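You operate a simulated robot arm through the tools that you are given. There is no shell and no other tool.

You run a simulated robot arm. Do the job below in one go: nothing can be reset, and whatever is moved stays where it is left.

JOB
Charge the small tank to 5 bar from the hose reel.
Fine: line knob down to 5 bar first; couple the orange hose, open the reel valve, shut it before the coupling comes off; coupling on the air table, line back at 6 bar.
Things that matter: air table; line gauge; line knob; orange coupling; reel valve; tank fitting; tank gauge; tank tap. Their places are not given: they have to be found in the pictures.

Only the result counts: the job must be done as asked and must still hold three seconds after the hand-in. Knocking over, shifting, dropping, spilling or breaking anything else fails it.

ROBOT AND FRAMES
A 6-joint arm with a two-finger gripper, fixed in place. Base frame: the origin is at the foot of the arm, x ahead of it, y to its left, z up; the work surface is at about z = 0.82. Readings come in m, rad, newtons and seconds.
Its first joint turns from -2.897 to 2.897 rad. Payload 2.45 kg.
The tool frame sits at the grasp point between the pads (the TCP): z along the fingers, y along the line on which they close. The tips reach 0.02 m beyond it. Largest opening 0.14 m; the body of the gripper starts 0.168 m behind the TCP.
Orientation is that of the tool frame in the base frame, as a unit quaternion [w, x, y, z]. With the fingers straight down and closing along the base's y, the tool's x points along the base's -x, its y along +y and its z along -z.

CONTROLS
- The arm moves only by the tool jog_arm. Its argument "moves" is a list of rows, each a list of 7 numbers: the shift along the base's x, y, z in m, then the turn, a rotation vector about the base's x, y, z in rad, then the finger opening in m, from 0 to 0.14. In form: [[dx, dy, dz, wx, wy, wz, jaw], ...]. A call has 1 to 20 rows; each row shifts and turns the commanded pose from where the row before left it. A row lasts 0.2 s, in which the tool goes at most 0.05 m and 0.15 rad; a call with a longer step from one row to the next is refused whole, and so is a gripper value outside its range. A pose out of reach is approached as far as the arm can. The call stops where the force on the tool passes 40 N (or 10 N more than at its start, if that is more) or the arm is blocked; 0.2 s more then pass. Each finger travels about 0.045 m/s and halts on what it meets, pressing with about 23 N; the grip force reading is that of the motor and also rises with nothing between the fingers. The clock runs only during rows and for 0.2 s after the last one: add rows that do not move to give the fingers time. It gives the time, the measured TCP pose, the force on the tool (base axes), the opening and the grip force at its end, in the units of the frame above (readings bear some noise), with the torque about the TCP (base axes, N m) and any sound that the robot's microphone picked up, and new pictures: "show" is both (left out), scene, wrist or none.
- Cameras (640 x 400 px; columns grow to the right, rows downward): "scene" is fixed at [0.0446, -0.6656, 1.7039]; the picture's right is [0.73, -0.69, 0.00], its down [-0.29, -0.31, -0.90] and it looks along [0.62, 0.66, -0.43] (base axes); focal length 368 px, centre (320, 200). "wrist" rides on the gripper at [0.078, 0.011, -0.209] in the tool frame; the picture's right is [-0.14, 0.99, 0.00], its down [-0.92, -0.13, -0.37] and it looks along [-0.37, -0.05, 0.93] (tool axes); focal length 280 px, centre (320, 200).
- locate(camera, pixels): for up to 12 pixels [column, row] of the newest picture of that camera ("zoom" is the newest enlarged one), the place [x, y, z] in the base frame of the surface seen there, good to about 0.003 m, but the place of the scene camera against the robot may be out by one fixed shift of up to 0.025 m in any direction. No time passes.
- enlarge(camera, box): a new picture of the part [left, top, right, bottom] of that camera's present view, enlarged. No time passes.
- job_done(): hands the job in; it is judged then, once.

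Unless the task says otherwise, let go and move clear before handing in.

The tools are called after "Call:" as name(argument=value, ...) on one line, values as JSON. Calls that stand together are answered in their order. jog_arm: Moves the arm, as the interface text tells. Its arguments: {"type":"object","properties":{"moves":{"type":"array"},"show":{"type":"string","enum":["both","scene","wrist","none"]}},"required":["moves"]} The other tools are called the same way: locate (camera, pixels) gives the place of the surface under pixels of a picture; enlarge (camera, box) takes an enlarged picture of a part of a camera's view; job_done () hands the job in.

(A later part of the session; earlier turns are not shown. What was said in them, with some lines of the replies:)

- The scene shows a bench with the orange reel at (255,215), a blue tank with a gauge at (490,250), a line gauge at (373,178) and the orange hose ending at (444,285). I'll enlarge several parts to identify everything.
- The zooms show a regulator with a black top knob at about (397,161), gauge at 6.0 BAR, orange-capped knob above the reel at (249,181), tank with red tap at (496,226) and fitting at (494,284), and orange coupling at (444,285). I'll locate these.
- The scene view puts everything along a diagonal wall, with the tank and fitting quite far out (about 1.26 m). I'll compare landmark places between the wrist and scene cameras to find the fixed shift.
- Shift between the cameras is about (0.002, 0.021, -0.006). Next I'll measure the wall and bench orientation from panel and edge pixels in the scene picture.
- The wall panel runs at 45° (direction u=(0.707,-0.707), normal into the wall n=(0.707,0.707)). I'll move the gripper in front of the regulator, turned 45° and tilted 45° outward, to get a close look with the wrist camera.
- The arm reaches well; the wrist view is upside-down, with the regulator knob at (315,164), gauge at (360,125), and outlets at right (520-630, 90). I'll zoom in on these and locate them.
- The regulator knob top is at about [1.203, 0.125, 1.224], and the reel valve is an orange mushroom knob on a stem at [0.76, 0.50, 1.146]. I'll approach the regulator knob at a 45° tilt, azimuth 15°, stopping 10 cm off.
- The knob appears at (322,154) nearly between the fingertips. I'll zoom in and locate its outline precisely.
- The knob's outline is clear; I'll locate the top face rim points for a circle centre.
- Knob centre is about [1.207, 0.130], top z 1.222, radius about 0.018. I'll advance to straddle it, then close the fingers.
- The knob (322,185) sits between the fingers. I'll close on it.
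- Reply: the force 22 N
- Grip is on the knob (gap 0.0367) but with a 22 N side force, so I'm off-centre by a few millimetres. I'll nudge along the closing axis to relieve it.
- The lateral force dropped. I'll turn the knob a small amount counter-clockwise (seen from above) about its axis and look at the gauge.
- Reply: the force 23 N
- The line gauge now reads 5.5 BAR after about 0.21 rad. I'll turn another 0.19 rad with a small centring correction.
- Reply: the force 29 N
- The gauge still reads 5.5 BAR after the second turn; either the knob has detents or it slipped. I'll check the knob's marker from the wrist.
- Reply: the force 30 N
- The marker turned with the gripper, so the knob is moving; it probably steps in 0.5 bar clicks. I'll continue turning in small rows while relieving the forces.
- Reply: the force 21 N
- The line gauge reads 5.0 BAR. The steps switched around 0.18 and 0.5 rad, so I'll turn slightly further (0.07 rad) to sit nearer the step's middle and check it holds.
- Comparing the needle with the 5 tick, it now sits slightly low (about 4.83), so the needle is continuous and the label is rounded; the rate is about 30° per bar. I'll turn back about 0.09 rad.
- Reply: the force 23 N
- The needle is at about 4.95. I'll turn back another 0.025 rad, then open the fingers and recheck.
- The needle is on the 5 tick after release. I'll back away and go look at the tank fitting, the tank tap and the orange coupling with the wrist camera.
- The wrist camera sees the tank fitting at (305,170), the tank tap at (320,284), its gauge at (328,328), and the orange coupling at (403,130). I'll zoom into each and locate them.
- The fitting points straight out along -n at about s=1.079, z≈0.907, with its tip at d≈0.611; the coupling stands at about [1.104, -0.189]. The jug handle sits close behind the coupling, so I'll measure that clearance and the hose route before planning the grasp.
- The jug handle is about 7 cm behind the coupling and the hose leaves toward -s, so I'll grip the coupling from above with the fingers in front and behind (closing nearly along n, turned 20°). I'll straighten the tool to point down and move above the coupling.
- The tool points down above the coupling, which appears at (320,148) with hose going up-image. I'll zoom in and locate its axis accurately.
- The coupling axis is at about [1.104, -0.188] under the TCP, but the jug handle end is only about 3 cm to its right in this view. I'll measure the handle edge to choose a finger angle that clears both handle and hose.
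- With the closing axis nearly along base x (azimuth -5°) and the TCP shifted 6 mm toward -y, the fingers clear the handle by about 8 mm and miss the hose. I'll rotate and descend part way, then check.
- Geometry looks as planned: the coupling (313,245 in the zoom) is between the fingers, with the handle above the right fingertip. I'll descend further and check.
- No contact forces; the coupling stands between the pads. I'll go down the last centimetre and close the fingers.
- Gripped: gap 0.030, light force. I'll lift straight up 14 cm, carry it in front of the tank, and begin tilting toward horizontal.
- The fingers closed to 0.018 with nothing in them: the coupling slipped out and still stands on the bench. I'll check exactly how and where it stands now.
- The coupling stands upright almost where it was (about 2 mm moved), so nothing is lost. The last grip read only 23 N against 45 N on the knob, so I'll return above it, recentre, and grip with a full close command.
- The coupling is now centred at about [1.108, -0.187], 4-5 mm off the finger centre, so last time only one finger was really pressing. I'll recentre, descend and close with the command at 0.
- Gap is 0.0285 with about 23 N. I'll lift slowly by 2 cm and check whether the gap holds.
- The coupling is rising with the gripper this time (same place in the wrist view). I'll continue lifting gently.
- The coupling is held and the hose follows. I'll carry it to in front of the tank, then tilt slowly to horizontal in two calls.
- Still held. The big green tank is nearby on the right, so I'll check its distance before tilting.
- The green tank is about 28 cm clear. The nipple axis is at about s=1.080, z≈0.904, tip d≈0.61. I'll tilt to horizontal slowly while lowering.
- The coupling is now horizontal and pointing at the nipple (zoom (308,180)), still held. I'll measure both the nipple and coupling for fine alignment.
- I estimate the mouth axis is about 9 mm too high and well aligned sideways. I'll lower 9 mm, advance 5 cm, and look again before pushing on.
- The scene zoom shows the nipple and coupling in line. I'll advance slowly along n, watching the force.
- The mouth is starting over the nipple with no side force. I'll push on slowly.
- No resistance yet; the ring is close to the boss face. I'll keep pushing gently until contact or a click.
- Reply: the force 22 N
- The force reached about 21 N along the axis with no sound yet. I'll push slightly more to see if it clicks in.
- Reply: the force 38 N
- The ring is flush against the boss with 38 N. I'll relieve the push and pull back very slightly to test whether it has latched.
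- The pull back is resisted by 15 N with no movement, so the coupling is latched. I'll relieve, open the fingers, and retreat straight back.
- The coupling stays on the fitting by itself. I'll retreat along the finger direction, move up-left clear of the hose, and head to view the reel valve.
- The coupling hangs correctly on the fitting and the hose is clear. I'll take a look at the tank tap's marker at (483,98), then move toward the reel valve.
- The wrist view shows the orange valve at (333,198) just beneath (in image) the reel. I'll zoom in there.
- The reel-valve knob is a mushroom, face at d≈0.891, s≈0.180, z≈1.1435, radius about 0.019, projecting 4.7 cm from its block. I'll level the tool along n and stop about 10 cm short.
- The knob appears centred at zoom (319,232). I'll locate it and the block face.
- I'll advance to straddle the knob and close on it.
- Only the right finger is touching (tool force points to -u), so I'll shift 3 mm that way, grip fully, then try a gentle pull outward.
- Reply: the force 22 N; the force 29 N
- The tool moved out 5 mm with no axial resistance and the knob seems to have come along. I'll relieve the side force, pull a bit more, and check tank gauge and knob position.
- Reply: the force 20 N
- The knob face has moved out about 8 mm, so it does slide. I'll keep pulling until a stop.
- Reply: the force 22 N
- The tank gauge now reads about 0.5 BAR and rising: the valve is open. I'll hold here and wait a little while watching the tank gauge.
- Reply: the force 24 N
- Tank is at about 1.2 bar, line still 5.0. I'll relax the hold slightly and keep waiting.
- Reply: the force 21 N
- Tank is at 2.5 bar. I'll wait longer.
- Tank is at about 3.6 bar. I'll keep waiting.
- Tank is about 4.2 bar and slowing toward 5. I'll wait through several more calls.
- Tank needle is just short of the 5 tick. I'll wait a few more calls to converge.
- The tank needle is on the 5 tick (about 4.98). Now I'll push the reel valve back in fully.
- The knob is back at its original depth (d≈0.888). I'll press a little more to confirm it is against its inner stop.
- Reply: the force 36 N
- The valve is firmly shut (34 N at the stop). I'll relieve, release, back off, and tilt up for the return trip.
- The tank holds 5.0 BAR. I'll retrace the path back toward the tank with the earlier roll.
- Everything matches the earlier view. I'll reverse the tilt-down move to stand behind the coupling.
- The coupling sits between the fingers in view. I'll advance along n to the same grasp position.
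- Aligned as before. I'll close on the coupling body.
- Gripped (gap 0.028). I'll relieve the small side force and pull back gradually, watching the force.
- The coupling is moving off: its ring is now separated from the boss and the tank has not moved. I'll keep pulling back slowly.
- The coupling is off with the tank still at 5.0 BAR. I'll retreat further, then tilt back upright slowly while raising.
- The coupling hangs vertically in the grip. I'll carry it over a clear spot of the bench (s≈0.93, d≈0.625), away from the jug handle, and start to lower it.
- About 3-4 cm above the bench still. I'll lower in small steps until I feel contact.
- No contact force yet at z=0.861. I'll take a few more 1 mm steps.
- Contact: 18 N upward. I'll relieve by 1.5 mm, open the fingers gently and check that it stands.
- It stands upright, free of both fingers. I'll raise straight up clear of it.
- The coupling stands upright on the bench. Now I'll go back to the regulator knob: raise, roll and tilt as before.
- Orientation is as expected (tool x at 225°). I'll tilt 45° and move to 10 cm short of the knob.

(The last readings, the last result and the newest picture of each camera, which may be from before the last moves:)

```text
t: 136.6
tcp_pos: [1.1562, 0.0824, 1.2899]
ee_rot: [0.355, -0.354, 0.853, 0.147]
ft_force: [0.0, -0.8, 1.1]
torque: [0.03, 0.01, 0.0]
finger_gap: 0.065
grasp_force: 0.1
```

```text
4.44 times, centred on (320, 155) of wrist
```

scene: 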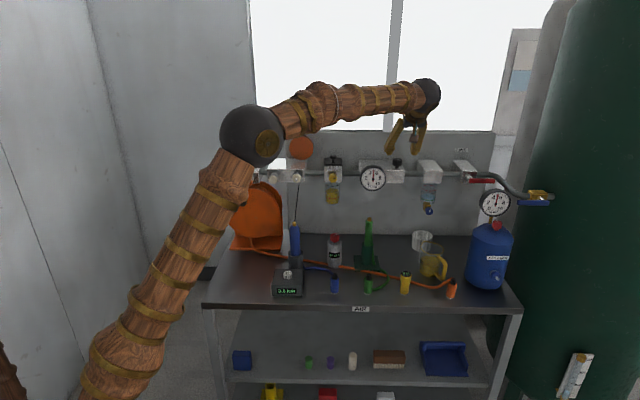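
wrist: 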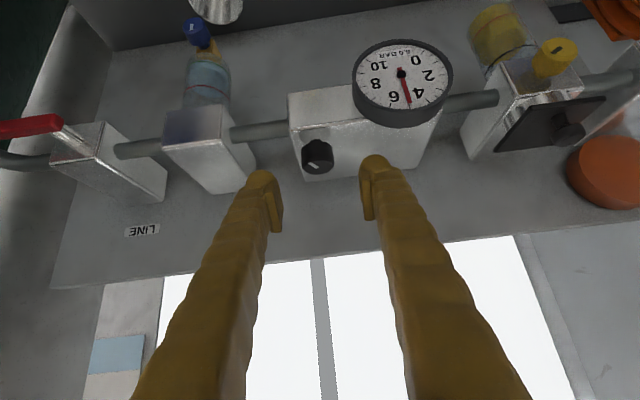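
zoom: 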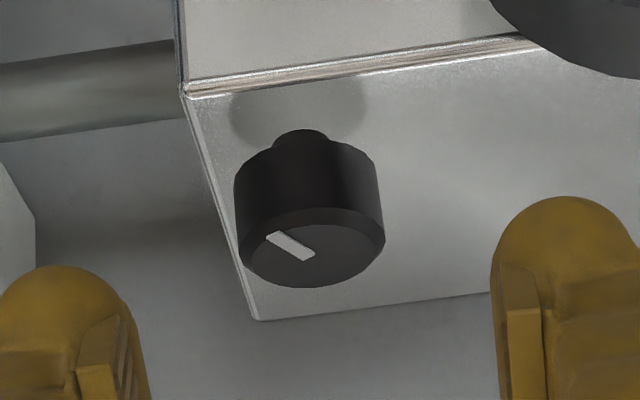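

The knob is between the fingers. I'll advance the last 10 cm and grip.

Call:
jog_arm(moves=[[0.0128, 0.012, -0.0176, 0, 0, 0, 0.065], [0.0128, 0.012, -0.0176, 0, 0, 0, 0.065], [0.0128, 0.012, -0.0176, 0, 0, 0, 0.065], [0.0128, 0.012, -0.0172, 0, 0, 0, 0.065], [0, 0, 0, 0, 0, 0, 0.065], [0, 0, 0, 0, 0, 0, 0.05], [0, 0, 0, 0, 0, 0, 0.035], [0, 0, 0, 0, 0, 0, 0.03], [0, 0, 0, 0, 0, 0, 0.03], [0, 0, 0, 0, 0, 0, 0.03]], show="scene")

Call:
enlarge(camera="scene", box=[358, 150, 408, 194])

```text
t: 138.8
tcp_pos: [1.2053, 0.1285, 1.2186]
ee_rot: [0.354, -0.354, 0.853, 0.148]
ft_force: [-3.8, 2.8, 0.6]
torque: [0.08, 0.14, 0.05]
finger_gap: 0.0364
grasp_force: 45.2
```

scene: 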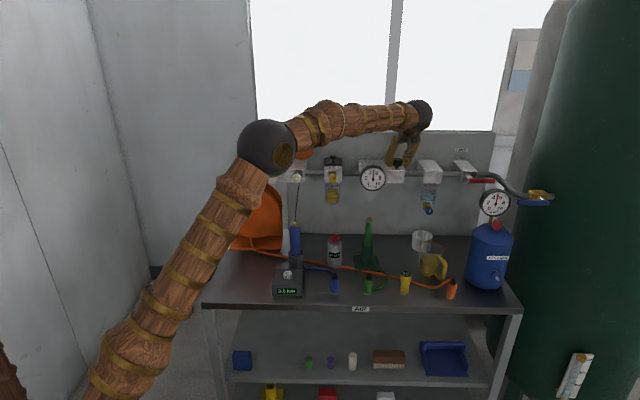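

```text
9.09 times, centred on (383, 172) of scene
```

zoom: 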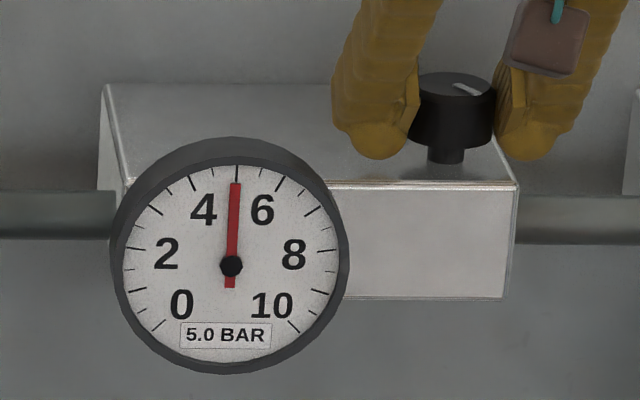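

Firm, well-centred grip (45 N, little side force). I'll turn clockwise about 0.36 rad first and check the gauge.

Call:
jog_arm(moves=[[0, 0, 0, 0, 0, -0.06, 0.03], [0, 0, 0, 0, 0, -0.06, 0.03], [0, 0, 0, 0, 0, -0.06, 0.03], [0, 0, 0, 0, 0, -0.06, 0.03], [0, 0, 0, 0, 0, -0.06, 0.03], [0, 0, 0, 0, 0, -0.06, 0.03], [0, 0, 0, 0, 0, 0, 0.03]], show="scene")

Call:
enlarge(camera="scene", box=[358, 150, 408, 194])

```text
t: 139.5
tcp_pos: [1.206, 0.1302, 1.2174]
ee_rot: [0.362, -0.295, 0.875, 0.124]
ft_force: [-9.4, 0.1, 2.3]
torque: [0.05, 0.19, 0.06]
finger_gap: 0.0364
grasp_force: 45.1
stopped in row 3: the force on the tool passed its limit at 42 N (the readings are from after the stop); the commanded pose is now the measured one
```

scene: 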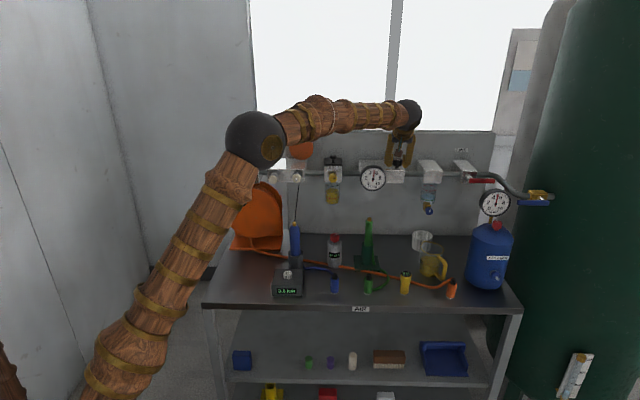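

```text
9.09 times, centred on (383, 172) of scene
```

zoom: 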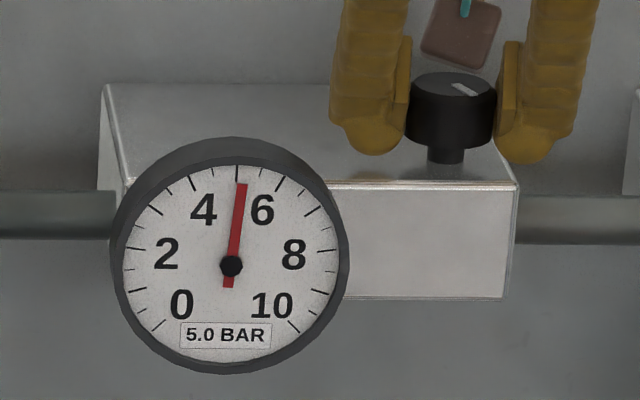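

A transient force stopped the turn at about 5.2 bar. I'll raise 2 mm and continue in smaller steps.

Call:
jog_arm(moves=[[-0.0005, 0, 0.0015, 0, 0, -0.03, 0.03], [0, 0, 0, 0, 0, -0.03, 0.03], [0, 0, 0, 0, 0, -0.03, 0.03], [0, 0, 0, 0, 0, -0.03, 0.03], [0, 0, 0, 0, 0, 0, 0.03]], show="none")

```text
t: 140.7
tcp_pos: [1.2055, 0.1296, 1.2194]
ee_rot: [0.368, -0.241, 0.893, 0.101]
ft_force: [-1.7, 4.5, -10.1]
torque: [0.15, 0.1, 0.06]
finger_gap: 0.0366
grasp_force: 44.7
```

Call:
jog_arm(moves=[[0, 0.0005, -0.0005, 0, 0, -0.03, 0.03], [0, 0, 0, 0, 0, -0.03, 0.03], [0, 0, 0, 0, 0, -0.03, 0.03], [0, 0, 0, 0, 0, -0.03, 0.03], [0, 0, 0, 0, 0, -0.03, 0.03], [0, 0, 0, 0, 0, -0.03, 0.03], [0, 0, 0, 0, 0, 0, 0.03]], show="scene")

Call:
enlarge(camera="scene", box=[358, 164, 390, 194])

```text
t: 142.2
tcp_pos: [1.2046, 0.1311, 1.2186]
ee_rot: [0.376, -0.16, 0.91, 0.068]
ft_force: [-3.2, 4.0, -0.8]
torque: [0.11, 0.1, 0.06]
finger_gap: 0.0364
grasp_force: 44.8
stopped in row 7: the force on the tool passed its limit at 42 N (the readings are from after the stop); the commanded pose is now the measured one
```

scene: 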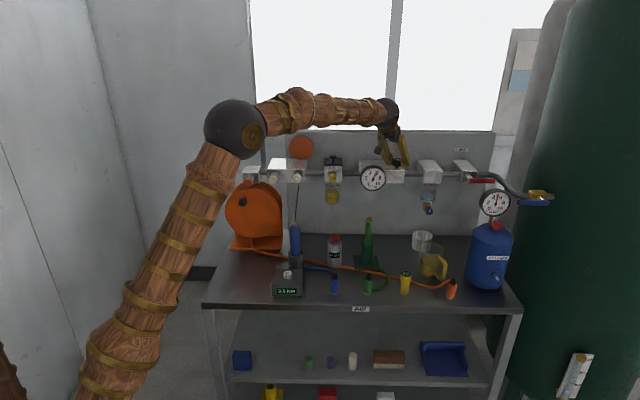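

```text
13.33 times, centred on (374, 179) of scene
```

zoom: 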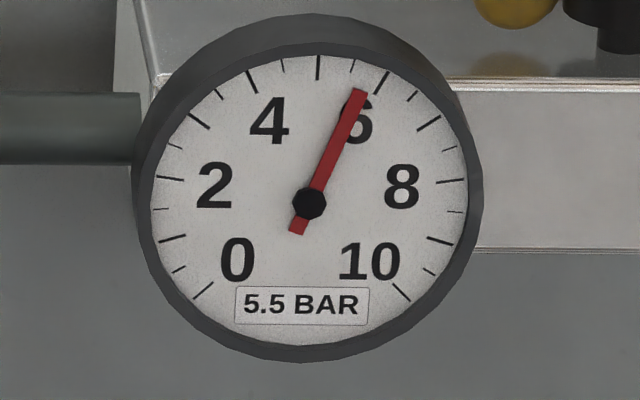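

The needle is at about 5.8. I'll turn another 0.1 rad in small steps.

Call:
jog_arm(moves=[[-0.0003, 0.0003, 0.0003, 0, 0, -0.025, 0.03], [0, 0, 0, 0, 0, -0.025, 0.03], [0, 0, 0, 0, 0, -0.025, 0.03], [0, 0, 0, 0, 0, -0.02, 0.03], [0, 0, 0, 0, 0, 0, 0.03]], show="scene")

Call:
enlarge(camera="scene", box=[358, 164, 390, 194])

```text
t: 143.4
tcp_pos: [1.2042, 0.1316, 1.2191]
ee_rot: [0.379, -0.117, 0.917, 0.05]
ft_force: [9.1, 8.8, -0.7]
torque: [0.19, -0.15, 0.04]
finger_gap: 0.0365
grasp_force: 44.9
```

scene: 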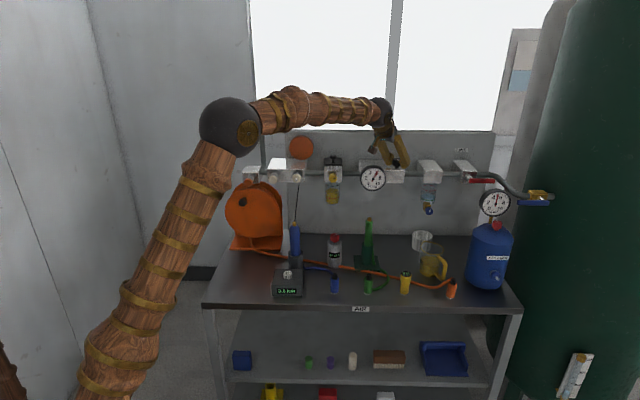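

```text
13.33 times, centred on (374, 179) of scene
```

zoom: 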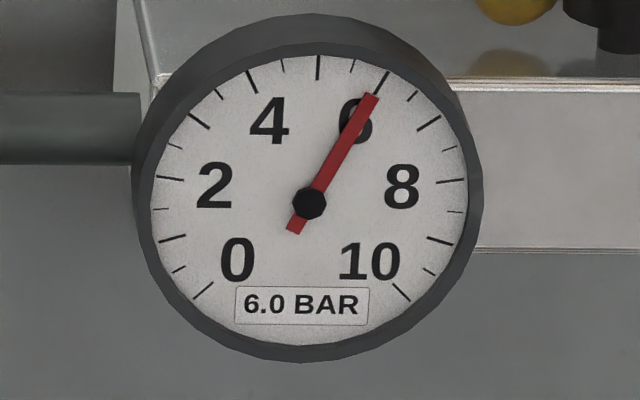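

The needle is at about 5.95. I'll add 0.022 rad, then release and check.

Call:
jog_arm(moves=[[0.0003, 0.0003, 0, 0, 0, -0.022, 0.03], [0, 0, 0, 0, 0, 0, 0.03], [0, 0, 0, 0, 0, 0, 0.03]], show="scene")

Call:
enlarge(camera="scene", box=[358, 164, 390, 194])

```text
t: 144.2
tcp_pos: [1.2043, 0.1317, 1.219]
ee_rot: [0.378, -0.107, 0.918, 0.046]
ft_force: [-24.3, 5.4, -2.2]
torque: [0.03, 0.2, 0.1]
finger_gap: 0.0365
grasp_force: 44.7
```

scene: 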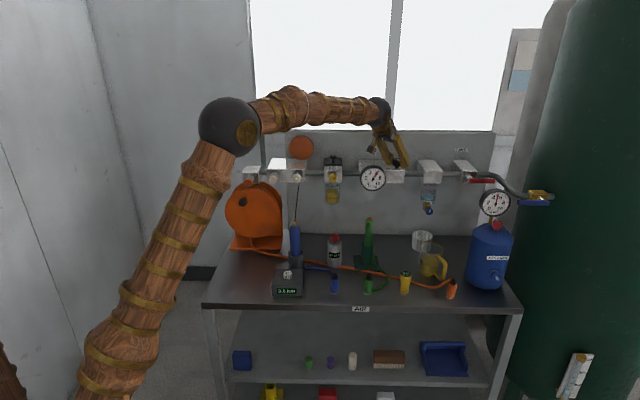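

```text
13.33 times, centred on (374, 179) of scene
```

zoom: 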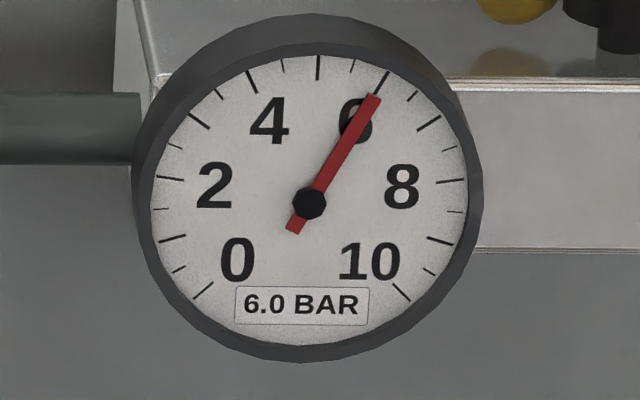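

The needle is on the 6 tick. I'll relieve, open the fingers and back away.

Call:
jog_arm(moves=[[-0.0008, 0, 0, 0, 0, 0, 0.03], [0, 0, 0, 0, 0, 0, 0.04], [0, 0, 0, 0, 0, 0, 0.055], [0, 0, 0, 0, 0, 0, 0.068], [0, 0, 0, 0, 0, 0, 0.07], [-0.0171, -0.004, 0.0177, 0, 0, 0, 0.07], [-0.0171, -0.004, 0.0177, 0, 0, 0, 0.07], [-0.0171, -0.004, 0.0177, 0, 0, 0, 0.07], [-0.0171, -0.004, 0.0177, 0, 0, 0, 0.07], [-0.03, -0.01, 0.02, 0, 0, 0, 0.07], [-0.03, -0.01, 0.02, 0, 0, 0, 0.07], [-0.03, -0.01, 0.02, 0, 0, 0, 0.07], [-0.03, -0.01, 0, 0, 0, 0, 0.07], [-0.03, -0.01, 0, 0, 0, 0, 0.07], [0, 0, 0, 0, 0, 0, 0.07]])

Call:
enlarge(camera="scene", box=[358, 164, 390, 194])

Call:
enlarge(camera="scene", box=[478, 188, 512, 220])

Call:
enlarge(camera="scene", box=[400, 200, 530, 310])

Call:
enlarge(camera="scene", box=[200, 140, 400, 310])

```text
t: 147.4
tcp_pos: [0.9857, 0.0659, 1.3512]
ee_rot: [0.378, -0.106, 0.918, 0.045]
ft_force: [-0.1, 0.6, 0.1]
torque: [0.0, 0.04, -0.02]
finger_gap: 0.0699
grasp_force: 0.0
```

scene: 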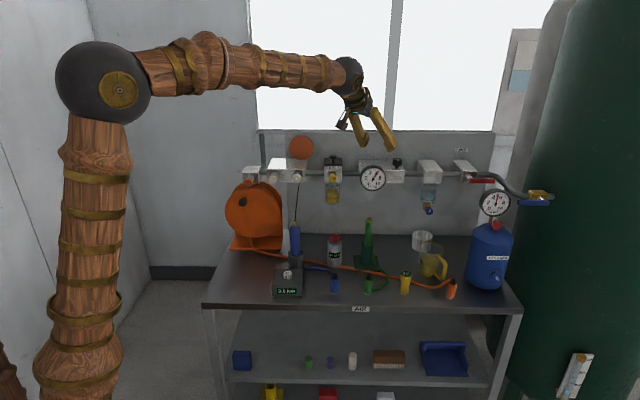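
wrist: 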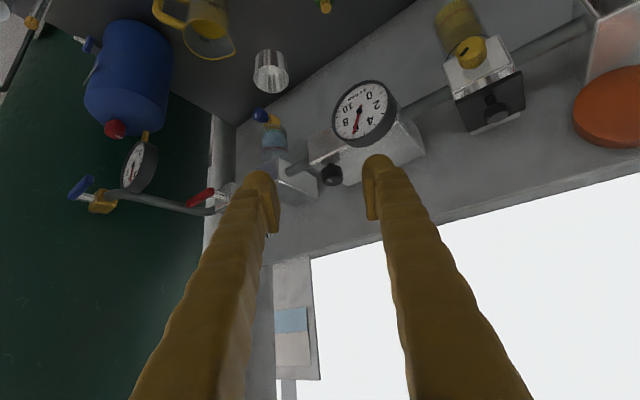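

```text
13.33 times, centred on (374, 179) of scene
```

zoom: 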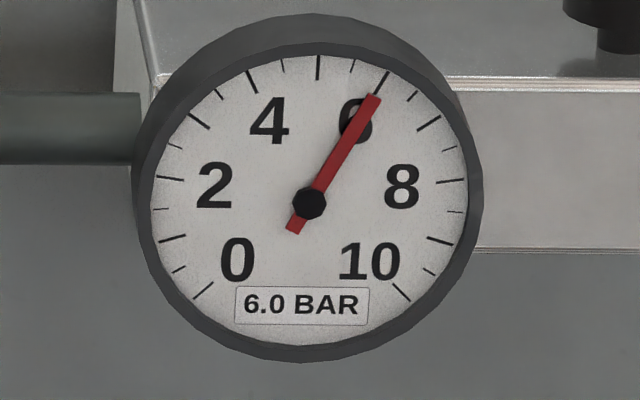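

```text
12.50 times, centred on (495, 204) of scene
```

zoom: 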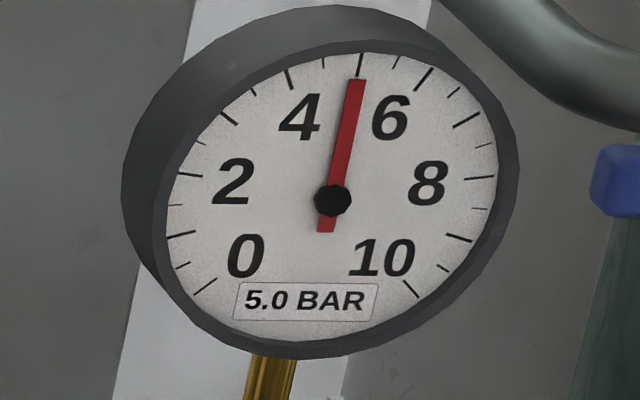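

```text
3.64 times, centred on (465, 255) of scene
```

zoom: 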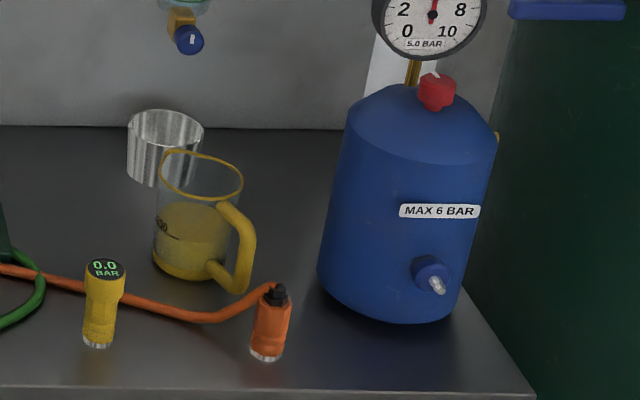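

```text
2.35 times, centred on (300, 225) of scene
```

zoom: 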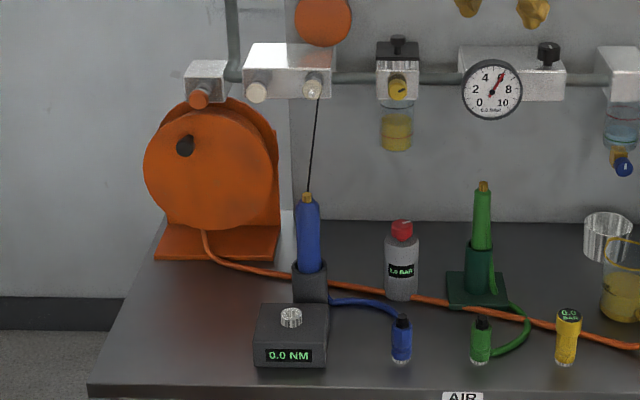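

The final checks all read correctly:
- **Tank gauge:** 5.0 BAR and holding.
- **Line gauge:** 6.0 BAR.
- **Reel valve:** pushed in and shut.
- **Orange coupling:** standing on the bench.
- **Everything else:** in its place, and the gripper is open and clear.

I'm handing the job in.

Call:
job_done()

```text
The job is handed in.
```

The small tank is charged to 5 bar and holding. I handed the job in with the gripper open and clear; no verdict has come back yet.

- **Line pressure:** I turned the line knob down to 5 bar before charging. It is back at 6 bar, with the gauge reading 6.0 BAR.
- **Charging:** I coupled the orange hose to the tank fitting and opened the reel valve. I waited until the tank needle reached the 5 mark.
- **Uncoupling:** I pushed the reel valve shut before pulling the coupling off. The tank gauge still read 5.0 BAR afterwards.
- **Coupling:** It stands upright on the air table, a few centimetres in front of where it started, clear of the jug handle.

On my first try at gripping the coupling it slipped out and moved about 4 mm on the table. It stayed upright and nothing else was touched. I did not need the tank tap.
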